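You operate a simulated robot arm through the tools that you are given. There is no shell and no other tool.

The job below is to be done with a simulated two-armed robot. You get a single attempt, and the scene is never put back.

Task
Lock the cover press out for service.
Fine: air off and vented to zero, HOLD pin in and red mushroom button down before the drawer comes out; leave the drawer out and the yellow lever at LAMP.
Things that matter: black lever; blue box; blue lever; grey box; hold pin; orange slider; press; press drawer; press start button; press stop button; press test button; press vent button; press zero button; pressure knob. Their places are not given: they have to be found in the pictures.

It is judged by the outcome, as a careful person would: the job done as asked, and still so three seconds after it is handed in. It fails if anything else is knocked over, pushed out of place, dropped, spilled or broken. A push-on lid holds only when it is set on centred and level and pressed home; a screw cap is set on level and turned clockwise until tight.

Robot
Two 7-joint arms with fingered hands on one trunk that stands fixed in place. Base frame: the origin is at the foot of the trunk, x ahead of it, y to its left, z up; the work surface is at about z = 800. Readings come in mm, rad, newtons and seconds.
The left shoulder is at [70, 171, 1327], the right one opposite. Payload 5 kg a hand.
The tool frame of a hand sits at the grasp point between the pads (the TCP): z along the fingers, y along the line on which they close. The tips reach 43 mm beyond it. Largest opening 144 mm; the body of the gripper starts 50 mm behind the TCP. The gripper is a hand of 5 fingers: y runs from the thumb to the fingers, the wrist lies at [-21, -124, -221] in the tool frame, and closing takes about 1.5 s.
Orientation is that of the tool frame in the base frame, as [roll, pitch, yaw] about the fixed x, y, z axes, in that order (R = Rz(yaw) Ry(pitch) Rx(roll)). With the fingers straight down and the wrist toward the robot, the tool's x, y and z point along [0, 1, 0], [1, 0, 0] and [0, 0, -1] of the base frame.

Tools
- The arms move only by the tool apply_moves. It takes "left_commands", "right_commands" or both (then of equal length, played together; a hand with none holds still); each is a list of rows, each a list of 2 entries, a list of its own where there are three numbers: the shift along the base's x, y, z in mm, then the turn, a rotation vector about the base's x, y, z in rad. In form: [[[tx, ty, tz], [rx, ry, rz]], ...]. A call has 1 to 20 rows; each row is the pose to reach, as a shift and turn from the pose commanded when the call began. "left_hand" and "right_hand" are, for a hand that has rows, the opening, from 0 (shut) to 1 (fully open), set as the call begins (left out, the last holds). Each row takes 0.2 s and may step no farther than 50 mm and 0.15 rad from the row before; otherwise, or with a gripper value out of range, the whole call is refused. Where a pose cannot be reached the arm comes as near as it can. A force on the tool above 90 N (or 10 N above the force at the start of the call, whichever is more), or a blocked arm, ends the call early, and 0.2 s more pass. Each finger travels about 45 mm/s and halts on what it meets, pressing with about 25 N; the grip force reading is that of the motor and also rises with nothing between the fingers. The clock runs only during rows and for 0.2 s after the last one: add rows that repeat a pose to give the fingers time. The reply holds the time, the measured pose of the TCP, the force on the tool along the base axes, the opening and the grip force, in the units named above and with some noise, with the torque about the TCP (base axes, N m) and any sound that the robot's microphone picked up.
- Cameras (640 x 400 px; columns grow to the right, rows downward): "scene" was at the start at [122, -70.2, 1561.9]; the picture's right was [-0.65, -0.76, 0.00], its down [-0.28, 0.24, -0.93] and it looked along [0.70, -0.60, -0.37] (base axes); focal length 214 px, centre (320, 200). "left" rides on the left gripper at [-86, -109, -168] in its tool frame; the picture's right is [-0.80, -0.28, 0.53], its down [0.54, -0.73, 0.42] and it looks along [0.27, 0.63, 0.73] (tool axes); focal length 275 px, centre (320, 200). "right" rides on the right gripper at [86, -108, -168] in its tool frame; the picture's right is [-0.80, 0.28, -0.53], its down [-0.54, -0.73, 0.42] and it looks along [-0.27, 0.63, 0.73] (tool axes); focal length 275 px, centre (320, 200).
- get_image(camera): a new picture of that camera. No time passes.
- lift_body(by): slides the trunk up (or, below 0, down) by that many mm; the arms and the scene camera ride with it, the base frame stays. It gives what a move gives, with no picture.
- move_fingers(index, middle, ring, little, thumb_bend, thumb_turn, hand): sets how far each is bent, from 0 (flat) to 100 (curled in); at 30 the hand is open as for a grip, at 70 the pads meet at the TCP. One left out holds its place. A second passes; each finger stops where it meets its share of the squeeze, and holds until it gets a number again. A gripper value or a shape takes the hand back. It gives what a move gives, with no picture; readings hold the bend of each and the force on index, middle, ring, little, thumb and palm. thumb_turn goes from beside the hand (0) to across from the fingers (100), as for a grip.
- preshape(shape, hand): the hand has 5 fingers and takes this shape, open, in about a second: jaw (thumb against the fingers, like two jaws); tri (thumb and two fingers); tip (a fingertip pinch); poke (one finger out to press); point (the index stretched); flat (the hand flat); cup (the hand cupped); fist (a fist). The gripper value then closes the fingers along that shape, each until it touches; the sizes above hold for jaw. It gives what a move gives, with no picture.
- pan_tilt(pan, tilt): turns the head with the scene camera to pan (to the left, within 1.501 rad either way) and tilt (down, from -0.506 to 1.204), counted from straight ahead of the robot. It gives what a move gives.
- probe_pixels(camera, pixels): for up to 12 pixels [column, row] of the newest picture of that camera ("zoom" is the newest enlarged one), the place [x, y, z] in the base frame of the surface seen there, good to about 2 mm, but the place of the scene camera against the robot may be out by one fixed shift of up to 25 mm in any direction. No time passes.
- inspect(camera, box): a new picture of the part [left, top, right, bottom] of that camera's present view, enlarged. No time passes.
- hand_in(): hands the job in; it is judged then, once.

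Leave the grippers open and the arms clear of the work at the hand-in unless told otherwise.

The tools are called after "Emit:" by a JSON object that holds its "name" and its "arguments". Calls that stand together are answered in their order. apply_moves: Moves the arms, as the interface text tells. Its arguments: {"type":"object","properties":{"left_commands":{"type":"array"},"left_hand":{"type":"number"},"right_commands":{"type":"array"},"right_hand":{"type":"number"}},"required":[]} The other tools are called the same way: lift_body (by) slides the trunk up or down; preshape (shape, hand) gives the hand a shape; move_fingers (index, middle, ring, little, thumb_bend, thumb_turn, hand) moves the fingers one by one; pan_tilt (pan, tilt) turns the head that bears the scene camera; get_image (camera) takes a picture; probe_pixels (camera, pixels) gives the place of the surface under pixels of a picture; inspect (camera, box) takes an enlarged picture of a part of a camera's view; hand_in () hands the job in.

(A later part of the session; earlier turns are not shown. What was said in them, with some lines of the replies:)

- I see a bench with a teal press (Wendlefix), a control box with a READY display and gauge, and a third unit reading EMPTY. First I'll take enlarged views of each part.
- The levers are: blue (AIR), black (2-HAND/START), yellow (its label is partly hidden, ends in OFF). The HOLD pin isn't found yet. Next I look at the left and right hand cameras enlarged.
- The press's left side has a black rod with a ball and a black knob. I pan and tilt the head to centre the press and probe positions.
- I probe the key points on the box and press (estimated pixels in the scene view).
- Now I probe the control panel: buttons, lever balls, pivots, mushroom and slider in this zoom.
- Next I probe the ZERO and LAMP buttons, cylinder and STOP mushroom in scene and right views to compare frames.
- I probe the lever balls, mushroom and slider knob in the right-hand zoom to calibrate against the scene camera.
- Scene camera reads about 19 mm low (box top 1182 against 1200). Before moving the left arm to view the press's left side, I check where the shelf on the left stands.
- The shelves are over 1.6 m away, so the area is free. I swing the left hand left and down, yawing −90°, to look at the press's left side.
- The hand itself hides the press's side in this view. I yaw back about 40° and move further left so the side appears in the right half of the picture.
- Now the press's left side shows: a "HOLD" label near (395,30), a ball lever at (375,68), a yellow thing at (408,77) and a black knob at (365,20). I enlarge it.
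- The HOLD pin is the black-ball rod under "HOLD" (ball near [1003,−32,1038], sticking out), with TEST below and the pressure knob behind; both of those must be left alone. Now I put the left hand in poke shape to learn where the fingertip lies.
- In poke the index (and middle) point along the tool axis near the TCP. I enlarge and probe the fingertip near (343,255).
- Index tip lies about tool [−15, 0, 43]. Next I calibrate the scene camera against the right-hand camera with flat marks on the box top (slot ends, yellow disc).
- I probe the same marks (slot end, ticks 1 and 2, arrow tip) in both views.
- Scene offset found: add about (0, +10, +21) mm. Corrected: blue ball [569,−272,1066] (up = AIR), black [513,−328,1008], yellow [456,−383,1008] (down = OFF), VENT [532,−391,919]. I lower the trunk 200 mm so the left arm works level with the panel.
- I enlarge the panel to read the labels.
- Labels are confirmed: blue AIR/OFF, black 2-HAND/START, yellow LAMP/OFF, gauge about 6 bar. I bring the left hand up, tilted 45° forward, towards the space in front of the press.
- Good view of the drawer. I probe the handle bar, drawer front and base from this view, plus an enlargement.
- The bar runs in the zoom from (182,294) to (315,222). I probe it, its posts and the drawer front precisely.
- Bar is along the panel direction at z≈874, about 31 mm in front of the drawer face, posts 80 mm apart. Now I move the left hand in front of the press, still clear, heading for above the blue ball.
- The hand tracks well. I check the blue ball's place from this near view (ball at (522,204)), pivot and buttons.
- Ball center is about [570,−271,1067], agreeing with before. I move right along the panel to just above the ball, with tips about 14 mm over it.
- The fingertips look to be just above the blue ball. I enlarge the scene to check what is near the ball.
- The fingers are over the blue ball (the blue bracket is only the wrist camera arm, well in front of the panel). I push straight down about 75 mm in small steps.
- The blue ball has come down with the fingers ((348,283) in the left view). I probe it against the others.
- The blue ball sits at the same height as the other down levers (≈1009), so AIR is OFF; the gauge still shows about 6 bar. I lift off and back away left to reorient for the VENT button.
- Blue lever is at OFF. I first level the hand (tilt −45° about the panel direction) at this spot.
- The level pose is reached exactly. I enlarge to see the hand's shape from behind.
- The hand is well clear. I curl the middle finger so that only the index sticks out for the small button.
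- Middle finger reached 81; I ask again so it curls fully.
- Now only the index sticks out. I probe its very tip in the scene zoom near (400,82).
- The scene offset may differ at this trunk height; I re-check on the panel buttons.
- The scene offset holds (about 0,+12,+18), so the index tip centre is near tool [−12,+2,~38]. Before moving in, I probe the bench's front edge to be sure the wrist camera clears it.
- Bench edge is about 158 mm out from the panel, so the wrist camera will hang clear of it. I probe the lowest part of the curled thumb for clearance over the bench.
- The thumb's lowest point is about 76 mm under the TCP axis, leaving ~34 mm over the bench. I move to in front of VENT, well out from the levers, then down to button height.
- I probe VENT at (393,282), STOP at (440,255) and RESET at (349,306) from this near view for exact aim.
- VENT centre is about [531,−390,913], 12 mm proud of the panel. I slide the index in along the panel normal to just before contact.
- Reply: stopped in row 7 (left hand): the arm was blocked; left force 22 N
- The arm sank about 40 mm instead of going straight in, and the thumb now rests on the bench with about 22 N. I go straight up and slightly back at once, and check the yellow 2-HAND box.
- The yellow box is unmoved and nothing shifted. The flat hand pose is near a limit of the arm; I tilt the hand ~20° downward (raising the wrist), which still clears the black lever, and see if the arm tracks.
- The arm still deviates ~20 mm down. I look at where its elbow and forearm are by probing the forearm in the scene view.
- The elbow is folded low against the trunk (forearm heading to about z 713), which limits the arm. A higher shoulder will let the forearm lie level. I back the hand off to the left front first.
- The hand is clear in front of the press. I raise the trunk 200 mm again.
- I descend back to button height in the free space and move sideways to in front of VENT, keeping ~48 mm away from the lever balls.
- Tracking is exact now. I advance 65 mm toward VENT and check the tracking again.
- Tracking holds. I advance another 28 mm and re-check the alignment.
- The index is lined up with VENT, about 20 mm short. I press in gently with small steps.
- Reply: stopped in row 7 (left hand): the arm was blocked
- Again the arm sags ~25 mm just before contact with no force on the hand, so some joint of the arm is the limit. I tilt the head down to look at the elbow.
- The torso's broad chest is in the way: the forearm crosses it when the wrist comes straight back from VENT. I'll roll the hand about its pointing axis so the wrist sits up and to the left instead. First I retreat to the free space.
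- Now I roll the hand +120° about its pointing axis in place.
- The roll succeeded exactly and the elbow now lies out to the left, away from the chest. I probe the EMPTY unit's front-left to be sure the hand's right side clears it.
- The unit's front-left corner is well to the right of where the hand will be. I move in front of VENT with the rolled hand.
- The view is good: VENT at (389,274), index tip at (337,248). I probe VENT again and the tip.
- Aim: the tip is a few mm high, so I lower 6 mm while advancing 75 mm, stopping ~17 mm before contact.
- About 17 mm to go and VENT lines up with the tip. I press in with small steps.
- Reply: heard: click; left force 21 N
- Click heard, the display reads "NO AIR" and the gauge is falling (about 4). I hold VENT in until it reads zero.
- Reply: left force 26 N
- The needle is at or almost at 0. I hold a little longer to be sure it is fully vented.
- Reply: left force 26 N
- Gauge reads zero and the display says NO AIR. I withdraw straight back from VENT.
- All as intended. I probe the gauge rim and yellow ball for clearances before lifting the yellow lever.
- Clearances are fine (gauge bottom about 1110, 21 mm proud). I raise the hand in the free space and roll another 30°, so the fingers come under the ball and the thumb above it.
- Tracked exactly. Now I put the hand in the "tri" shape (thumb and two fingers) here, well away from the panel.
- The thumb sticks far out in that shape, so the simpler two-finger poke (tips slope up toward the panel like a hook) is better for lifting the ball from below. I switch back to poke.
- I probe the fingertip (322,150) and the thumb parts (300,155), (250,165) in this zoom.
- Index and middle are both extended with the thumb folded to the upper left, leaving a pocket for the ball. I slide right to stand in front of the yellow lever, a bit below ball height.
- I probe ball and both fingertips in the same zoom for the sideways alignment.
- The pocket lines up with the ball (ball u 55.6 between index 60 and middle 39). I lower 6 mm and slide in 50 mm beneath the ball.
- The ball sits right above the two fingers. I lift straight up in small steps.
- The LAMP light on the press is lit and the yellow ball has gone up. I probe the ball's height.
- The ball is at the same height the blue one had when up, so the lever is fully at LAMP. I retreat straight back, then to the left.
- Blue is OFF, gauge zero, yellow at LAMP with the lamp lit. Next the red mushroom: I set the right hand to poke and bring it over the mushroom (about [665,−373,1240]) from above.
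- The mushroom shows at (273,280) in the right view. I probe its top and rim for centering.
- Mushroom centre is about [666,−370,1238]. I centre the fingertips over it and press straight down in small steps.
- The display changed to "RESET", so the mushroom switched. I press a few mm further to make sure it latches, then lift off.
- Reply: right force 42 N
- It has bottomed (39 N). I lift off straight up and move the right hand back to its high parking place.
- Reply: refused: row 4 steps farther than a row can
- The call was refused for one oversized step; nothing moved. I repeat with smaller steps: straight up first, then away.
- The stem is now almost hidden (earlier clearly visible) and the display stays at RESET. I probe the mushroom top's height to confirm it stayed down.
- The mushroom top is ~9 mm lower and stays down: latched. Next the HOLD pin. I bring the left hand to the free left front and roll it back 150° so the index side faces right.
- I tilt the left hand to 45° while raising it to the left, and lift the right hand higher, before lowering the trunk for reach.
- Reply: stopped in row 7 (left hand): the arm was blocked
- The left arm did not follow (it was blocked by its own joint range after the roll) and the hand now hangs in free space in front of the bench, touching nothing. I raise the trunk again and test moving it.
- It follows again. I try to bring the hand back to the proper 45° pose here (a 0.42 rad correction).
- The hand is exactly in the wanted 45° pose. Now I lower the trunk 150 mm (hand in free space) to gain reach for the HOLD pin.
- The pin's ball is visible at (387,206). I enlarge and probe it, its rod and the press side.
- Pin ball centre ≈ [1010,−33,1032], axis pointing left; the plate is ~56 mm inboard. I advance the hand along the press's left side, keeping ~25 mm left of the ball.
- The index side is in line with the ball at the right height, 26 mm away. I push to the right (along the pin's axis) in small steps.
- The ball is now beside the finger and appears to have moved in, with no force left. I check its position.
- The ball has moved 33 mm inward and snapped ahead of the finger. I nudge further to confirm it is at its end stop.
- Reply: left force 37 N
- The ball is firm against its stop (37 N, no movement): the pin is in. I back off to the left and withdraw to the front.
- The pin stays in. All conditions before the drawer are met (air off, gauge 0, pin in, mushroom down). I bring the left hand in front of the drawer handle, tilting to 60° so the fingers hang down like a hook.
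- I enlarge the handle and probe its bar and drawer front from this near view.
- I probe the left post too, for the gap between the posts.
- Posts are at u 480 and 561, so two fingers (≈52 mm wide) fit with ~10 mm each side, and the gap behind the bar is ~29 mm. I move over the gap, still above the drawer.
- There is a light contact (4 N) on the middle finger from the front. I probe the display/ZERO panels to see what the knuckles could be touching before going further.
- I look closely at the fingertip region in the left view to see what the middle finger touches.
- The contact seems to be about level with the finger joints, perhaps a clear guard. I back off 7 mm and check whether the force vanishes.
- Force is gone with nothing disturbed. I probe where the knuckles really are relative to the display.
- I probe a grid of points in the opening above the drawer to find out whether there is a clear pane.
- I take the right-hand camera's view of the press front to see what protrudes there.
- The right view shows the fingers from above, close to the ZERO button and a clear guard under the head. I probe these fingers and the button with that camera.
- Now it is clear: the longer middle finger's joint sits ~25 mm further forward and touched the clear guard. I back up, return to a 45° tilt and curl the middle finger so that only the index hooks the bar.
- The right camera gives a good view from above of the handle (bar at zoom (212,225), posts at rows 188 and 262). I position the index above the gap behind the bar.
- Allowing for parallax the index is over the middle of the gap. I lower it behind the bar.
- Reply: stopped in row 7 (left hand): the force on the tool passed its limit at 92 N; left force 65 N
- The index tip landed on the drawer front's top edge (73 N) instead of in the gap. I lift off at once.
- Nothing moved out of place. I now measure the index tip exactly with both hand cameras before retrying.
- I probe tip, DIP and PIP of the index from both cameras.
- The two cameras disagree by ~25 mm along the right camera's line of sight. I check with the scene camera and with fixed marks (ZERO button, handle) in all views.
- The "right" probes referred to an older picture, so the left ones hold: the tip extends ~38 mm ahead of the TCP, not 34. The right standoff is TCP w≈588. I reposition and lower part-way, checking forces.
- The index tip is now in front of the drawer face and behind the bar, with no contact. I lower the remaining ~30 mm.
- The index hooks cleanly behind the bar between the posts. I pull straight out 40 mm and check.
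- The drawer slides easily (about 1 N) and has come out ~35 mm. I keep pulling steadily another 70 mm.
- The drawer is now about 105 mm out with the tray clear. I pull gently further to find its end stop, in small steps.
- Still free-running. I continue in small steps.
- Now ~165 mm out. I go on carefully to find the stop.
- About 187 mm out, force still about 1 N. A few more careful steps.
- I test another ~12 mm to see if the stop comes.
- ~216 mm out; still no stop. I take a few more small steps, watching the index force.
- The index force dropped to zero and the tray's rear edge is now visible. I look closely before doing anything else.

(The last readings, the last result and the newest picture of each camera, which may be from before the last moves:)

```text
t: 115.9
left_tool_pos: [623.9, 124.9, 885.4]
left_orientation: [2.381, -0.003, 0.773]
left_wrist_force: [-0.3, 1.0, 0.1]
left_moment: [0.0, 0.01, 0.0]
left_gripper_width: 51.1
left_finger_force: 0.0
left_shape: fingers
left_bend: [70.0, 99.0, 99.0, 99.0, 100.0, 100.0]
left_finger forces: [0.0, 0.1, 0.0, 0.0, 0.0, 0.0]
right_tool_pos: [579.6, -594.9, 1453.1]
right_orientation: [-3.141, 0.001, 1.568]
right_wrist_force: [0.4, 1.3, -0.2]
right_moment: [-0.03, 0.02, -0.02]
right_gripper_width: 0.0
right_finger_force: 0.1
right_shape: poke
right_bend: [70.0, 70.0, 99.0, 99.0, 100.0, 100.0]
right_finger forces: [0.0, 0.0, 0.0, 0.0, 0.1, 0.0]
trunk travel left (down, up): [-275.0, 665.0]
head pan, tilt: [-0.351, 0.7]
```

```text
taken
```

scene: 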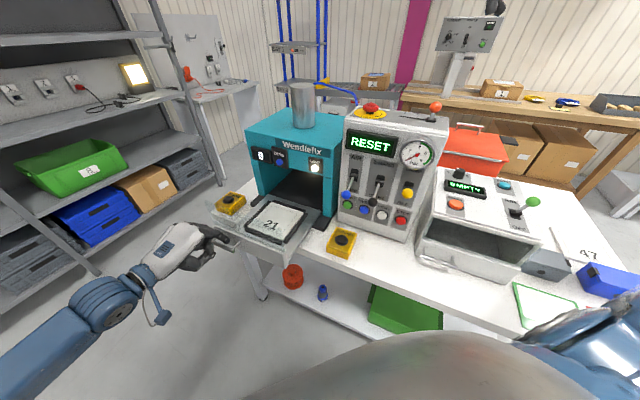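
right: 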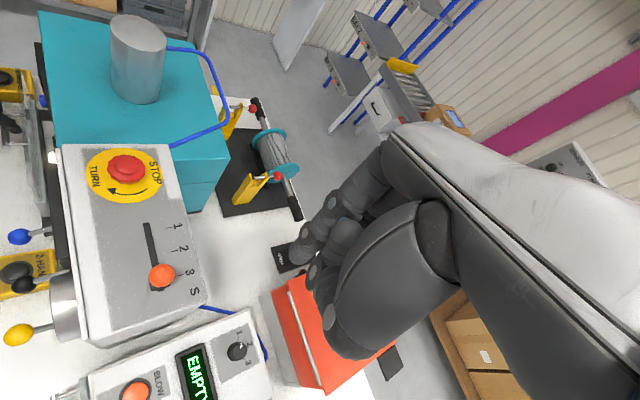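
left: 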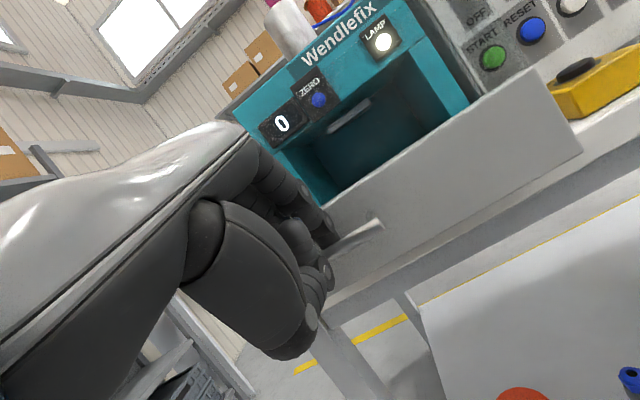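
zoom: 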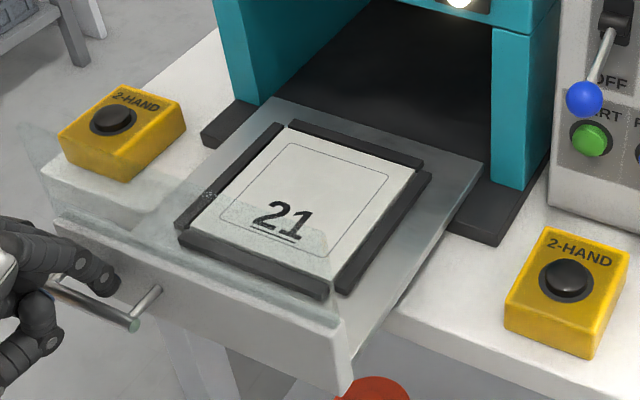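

I probe the tray's corners to check that it is level and still in its guides.

Emit:
{"name": "probe_pixels", "arguments": {"camera": "scene", "pixels": [[268, 197], [318, 211], [275, 219], [215.5, 226], [283, 251], [286, 266], [240, 226], [300, 225], [262, 200], [240, 215], [225, 238], [321, 217]]}}

Emit:
{"name": "probe_pixels", "arguments": {"camera": "left", "pixels": [[345, 244], [375, 227], [450, 150], [540, 75], [580, 145], [400, 250], [330, 215]]}}

```text
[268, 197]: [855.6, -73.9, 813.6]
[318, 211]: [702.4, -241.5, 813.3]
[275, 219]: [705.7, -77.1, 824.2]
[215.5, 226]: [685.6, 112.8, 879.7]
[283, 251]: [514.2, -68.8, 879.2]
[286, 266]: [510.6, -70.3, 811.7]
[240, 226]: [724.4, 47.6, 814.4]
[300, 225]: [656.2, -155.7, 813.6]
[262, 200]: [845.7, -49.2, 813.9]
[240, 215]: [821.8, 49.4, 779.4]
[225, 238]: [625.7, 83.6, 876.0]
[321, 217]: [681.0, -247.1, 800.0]
```

```text
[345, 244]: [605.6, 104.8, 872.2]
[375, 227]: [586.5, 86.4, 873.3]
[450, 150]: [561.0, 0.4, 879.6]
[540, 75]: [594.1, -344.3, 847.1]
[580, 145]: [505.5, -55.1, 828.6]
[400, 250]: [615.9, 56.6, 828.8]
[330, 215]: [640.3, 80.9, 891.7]
```

The tray is level (floor z≈832 front and rear), about 240 mm out and held by its guides. I free the index: 3 mm outward, then straight up and away.

Emit:
{"name": "apply_moves", "arguments": {"left_commands": [[[-2, 2, 0], [0, 0, 0]], [[-2, 2, 15], [0, 0, 0]], [[-2, 2, 35], [0, 0, 0]], [[-2, 2, 60], [0, 0, 0]], [[-2, 2, 90], [0, 0, 0]], [[-5, 25, 120], [0, 0, 0]], [[-5, 60, 140], [0, 0, 0]], [[-5, 100, 150], [0, 0, 0]]]}}

Emit:
{"name": "get_image", "arguments": {"camera": "scene"}}

Emit:
{"name": "inspect", "arguments": {"camera": "scene", "box": [200, 120, 450, 290]}}

```text
t: 117.7
left_tool_pos: [616.4, 226.0, 1036.9]
left_orientation: [2.377, -0.003, 0.772]
left_wrist_force: [0.1, -0.4, 0.0]
left_moment: [0.03, -0.01, 0.01]
left_gripper_width: 51.2
left_finger_force: 0.0
left_shape: fingers
left_bend: [70.0, 99.0, 99.0, 99.0, 100.0, 100.0]
left_finger forces: [0.0, 0.1, 0.1, 0.0, 0.0, 0.1]
right_tool_pos: [577.5, -595.7, 1454.0]
right_orientation: [3.141, 0.0, 1.566]
right_wrist_force: [-0.5, -0.4, 0.2]
right_moment: [0.01, -0.06, -0.01]
right_gripper_width: 0.0
right_finger_force: 0.0
right_shape: poke
right_bend: [70.0, 70.0, 99.0, 99.0, 100.0, 100.0]
right_finger forces: [0.0, 0.0, 0.0, 0.0, 0.0, 0.0]
trunk travel left (down, up): [-275.0, 665.0]
head pan, tilt: [-0.351, 0.7]
```

```text
taken
```

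scene: 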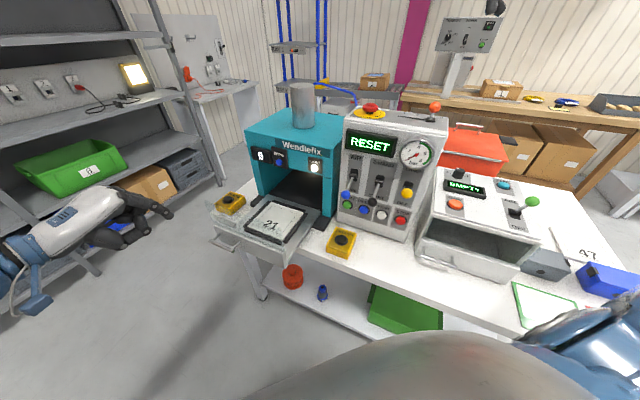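

```text
2.35 times, centred on (325, 205) of scene
```

zoom: 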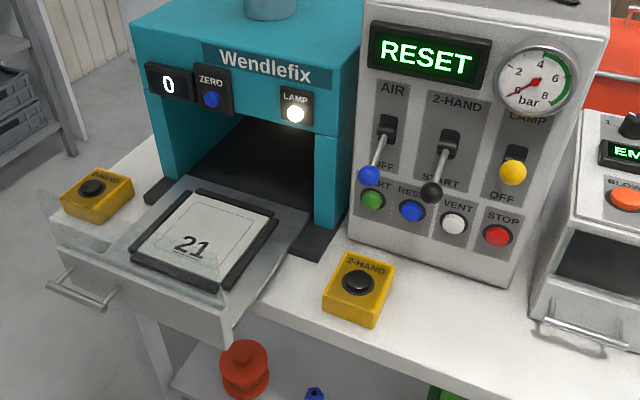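

The drawer is out and everything looks right. I raise the trunk back to its start height and open both hands (jaw) away from the work.

Emit:
{"name": "lift_body", "arguments": {"by": 150}}

Emit:
{"name": "preshape", "arguments": {"hand": "left", "shape": "jaw"}}

Emit:
{"name": "preshape", "arguments": {"hand": "right", "shape": "jaw"}}

Emit:
{"name": "get_image", "arguments": {"camera": "left"}}

Emit:
{"name": "get_image", "arguments": {"camera": "scene"}}

```text
t: 119.5
left_tool_pos: [617.2, 224.3, 1186.0]
left_orientation: [2.382, -0.003, 0.775]
left_wrist_force: [-0.8, 0.4, -0.4]
left_moment: [-0.01, -0.02, 0.03]
left_gripper_width: 50.7
left_finger_force: 0.1
left_shape: fingers
left_bend: [70.0, 99.0, 99.0, 99.0, 100.0, 100.0]
left_finger forces: [0.1, 0.0, 0.0, 0.0, 0.0, 0.0]
right_tool_pos: [578.6, -594.9, 1601.7]
right_orientation: [-3.14, -0.001, 1.569]
right_wrist_force: [-0.7, 0.1, -0.6]
right_moment: [-0.02, 0.04, 0.04]
right_gripper_width: 0.0
right_finger_force: 0.0
right_shape: poke
right_bend: [70.0, 70.0, 99.0, 99.0, 100.0, 100.0]
right_finger forces: [0.0, 0.1, 0.0, 0.0, 0.1, 0.1]
trunk travel left (down, up): [-425.0, 515.0]
head pan, tilt: [-0.351, 0.7]
```

```text
t: 120.4
left_tool_pos: [616.2, 227.1, 1185.4]
left_orientation: [2.381, -0.003, 0.774]
left_wrist_force: [0.4, 0.6, 0.5]
left_moment: [0.0, 0.01, 0.02]
left_gripper_width: 143.8
left_finger_force: 0.1
left_shape: jaw
left_bend: [30.0, 30.0, 30.0, 30.0, 30.0, 98.0]
left_finger forces: [0.0, 0.0, 0.1, 0.0, 0.0, 0.0]
right_tool_pos: [578.7, -594.8, 1603.1]
right_orientation: [3.142, 0.001, 1.569]
right_wrist_force: [0.5, 0.6, -0.2]
right_moment: [-0.02, -0.03, -0.04]
right_gripper_width: 0.0
right_finger_force: 0.2
right_shape: poke
right_bend: [70.0, 70.0, 99.0, 99.0, 100.0, 100.0]
right_finger forces: [0.0, 0.0, 0.1, 0.0, 0.0, 0.1]
trunk travel left (down, up): [-425.0, 515.0]
head pan, tilt: [-0.351, 0.7]
```

```text
t: 121.3
left_tool_pos: [615.2, 224.6, 1185.3]
left_orientation: [2.381, -0.002, 0.775]
left_wrist_force: [-0.1, 0.0, -0.1]
left_moment: [-0.02, 0.03, -0.02]
left_gripper_width: 143.9
left_finger_force: 0.1
left_shape: jaw
left_bend: [30.0, 30.0, 30.0, 30.0, 30.0, 98.0]
left_finger forces: [0.1, 0.1, 0.1, 0.1, 0.0, 0.0]
right_tool_pos: [578.6, -595.4, 1602.0]
right_orientation: [3.142, 0.001, 1.568]
right_wrist_force: [0.9, -0.1, -0.3]
right_moment: [-0.03, 0.0, -0.04]
right_gripper_width: 143.6
right_finger_force: 0.1
right_shape: jaw
right_bend: [30.0, 30.0, 30.0, 30.0, 30.0, 98.0]
right_finger forces: [0.0, 0.1, 0.0, 0.0, 0.0, 0.0]
trunk travel left (down, up): [-425.0, 515.0]
head pan, tilt: [-0.351, 0.7]
```

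```text
taken
```

left: 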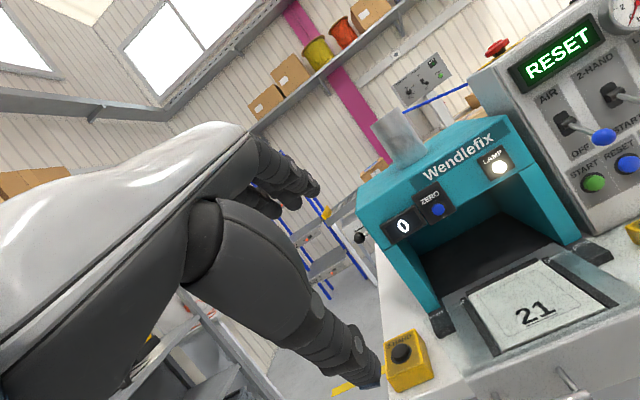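

```text
taken
```

scene: 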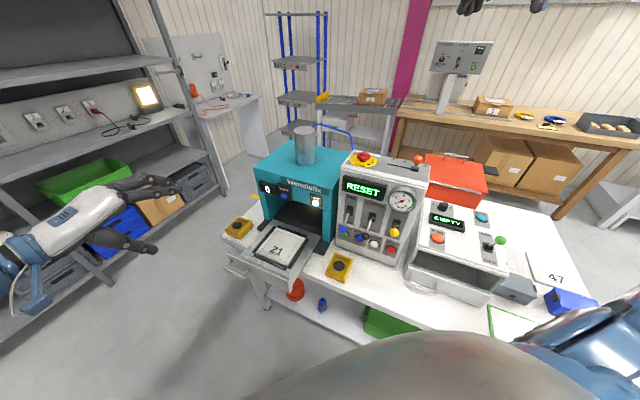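

I verify: the pin's ball at (360,237), 2-HAND box at (405,352), mushroom and levers.

Emit:
{"name": "inspect", "arguments": {"camera": "left", "box": [330, 180, 450, 290]}}

Emit:
{"name": "probe_pixels", "arguments": {"camera": "left", "pixels": [[360, 237], [403, 353], [498, 47], [375, 220], [369, 229]]}}

Emit:
{"name": "inspect", "arguments": {"camera": "scene", "box": [320, 140, 440, 280]}}

Emit:
{"name": "inspect", "arguments": {"camera": "scene", "box": [210, 170, 360, 320]}}

```text
3.64 times, centred on (390, 235) of left
```

zoom: 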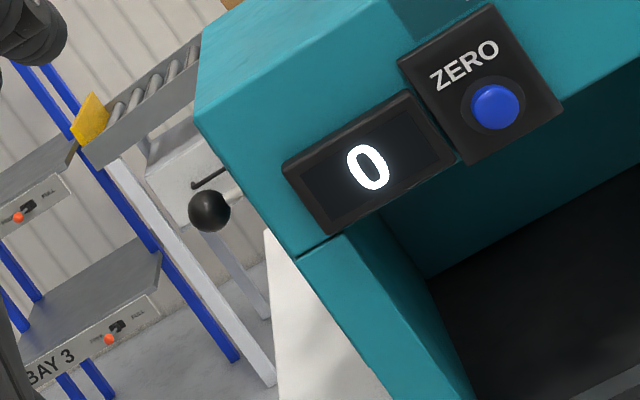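

```text
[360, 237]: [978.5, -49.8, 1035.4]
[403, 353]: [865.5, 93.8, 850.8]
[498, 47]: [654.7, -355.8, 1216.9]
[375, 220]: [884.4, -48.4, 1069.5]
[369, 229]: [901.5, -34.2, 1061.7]
```

```text
2.86 times, centred on (380, 210) of scene
```

zoom: 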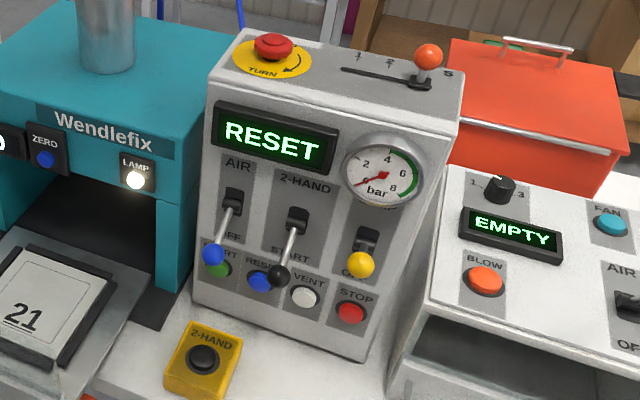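

```text
2.67 times, centred on (285, 245) of scene
```

zoom: 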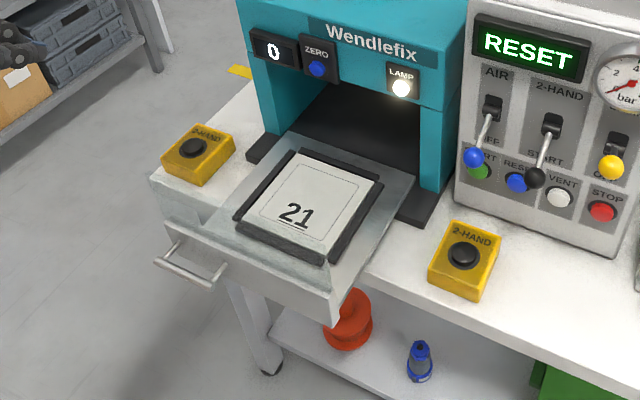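

All states confirmed: blue OFF, gauge 0, pin in, mushroom down (RESET), yellow at LAMP with lamp lit, drawer out; boxes in place. I move the left hand further away from the bench and check once more after a pause.

Emit:
{"name": "apply_moves", "arguments": {"left_commands": [[[-4, 25, 15], [0, 0, 0]], [[-8, 50, 30], [0, 0, 0]], [[-12, 75, 45], [0, 0, 0]], [[-15, 100, 60], [0, 0, 0]], [[-15, 100, 60], [0, 0, 0]], [[-15, 100, 60], [0, 0, 0]], [[-15, 100, 60], [0, 0, 0]], [[-15, 100, 60], [0, 0, 0]], [[-15, 100, 60], [0, 0, 0]], [[-15, 100, 60], [0, 0, 0]], [[-15, 100, 60], [0, 0, 0]], [[-15, 100, 60], [0, 0, 0]]]}}

Emit:
{"name": "get_image", "arguments": {"camera": "scene"}}

Emit:
{"name": "inspect", "arguments": {"camera": "scene", "box": [210, 140, 440, 310]}}

```text
t: 123.9
left_tool_pos: [601.3, 323.9, 1244.2]
left_orientation: [2.381, -0.003, 0.773]
left_wrist_force: [-0.3, 0.9, -0.3]
left_moment: [-0.04, -0.01, 0.01]
left_gripper_width: 144.0
left_finger_force: 0.0
left_shape: jaw
left_bend: [30.0, 30.0, 30.0, 30.0, 30.0, 98.0]
left_finger forces: [0.1, 0.1, 0.1, 0.1, 0.0, 0.0]
right_tool_pos: [579.0, -595.2, 1602.6]
right_orientation: [-3.14, 0.0, 1.567]
right_wrist_force: [-0.5, -0.7, -0.1]
right_moment: [-0.04, 0.0, -0.01]
right_gripper_width: 144.0
right_finger_force: 0.1
right_shape: jaw
right_bend: [30.0, 30.0, 30.0, 30.0, 30.0, 98.0]
right_finger forces: [0.0, 0.1, 0.0, 0.0, 0.0, 0.0]
trunk travel left (down, up): [-425.0, 515.0]
head pan, tilt: [-0.351, 0.7]
```

```text
taken
```

scene: 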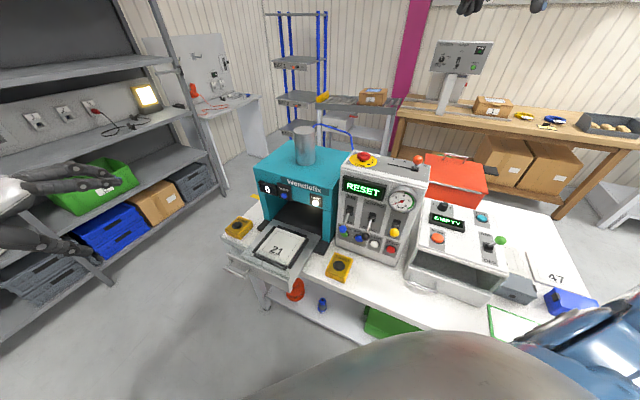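

```text
2.35 times, centred on (325, 225) of scene
```

zoom: 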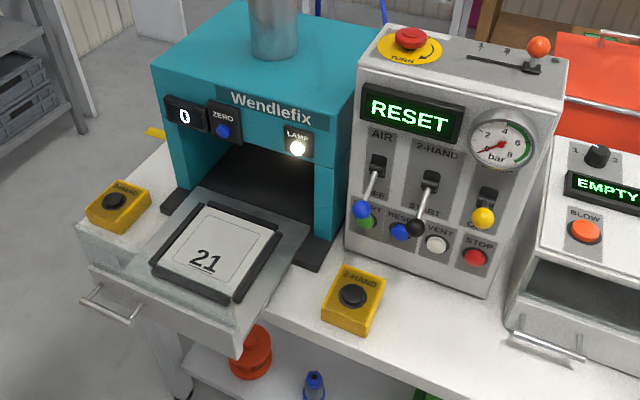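

The picture is steady after a pause. AIR is OFF, the gauge reads 0, the HOLD pin is in and the mushroom is down. The drawer is out, the yellow lever is at LAMP, both hands are open and the arms are clear. I hand the job in.

Emit:
{"name": "hand_in", "arguments": {}}

```text
The job is handed in.
```

The cover press is locked out for service and the job is handed in. I checked the state in the pictures before handing in:

- **Air:** the blue lever is at OFF. I held VENT until the gauge read zero, and it has stayed there.
- **HOLD pin:** pushed in about 33 mm to its end stop, and it stays in.
- **Red mushroom button:** pressed and latched. The display reads RESET.
- **Drawer:** pulled out about 240 mm after all of the above, and it sits level.
- **Yellow lever:** up at LAMP, and the lamp on the press is lit.

There were four contacts that were not part of the job:

- The left thumb rested on the bench with about 22 N while I was lining up for VENT.
- A finger joint touched what looks like a clear guard at the press front with about 4 N.
- The index fingertip pressed the top edge of the drawer front with about 73 N on the first try at the handle; the arm stopped itself at its force limit.
- The drawer moved about 7 mm past where I had pulled it.

None of these knocked over, shifted or visibly damaged anything. The black lever, orange slider, pressure knob and the other buttons were not used. Both hands are open and the arms are clear of the work.
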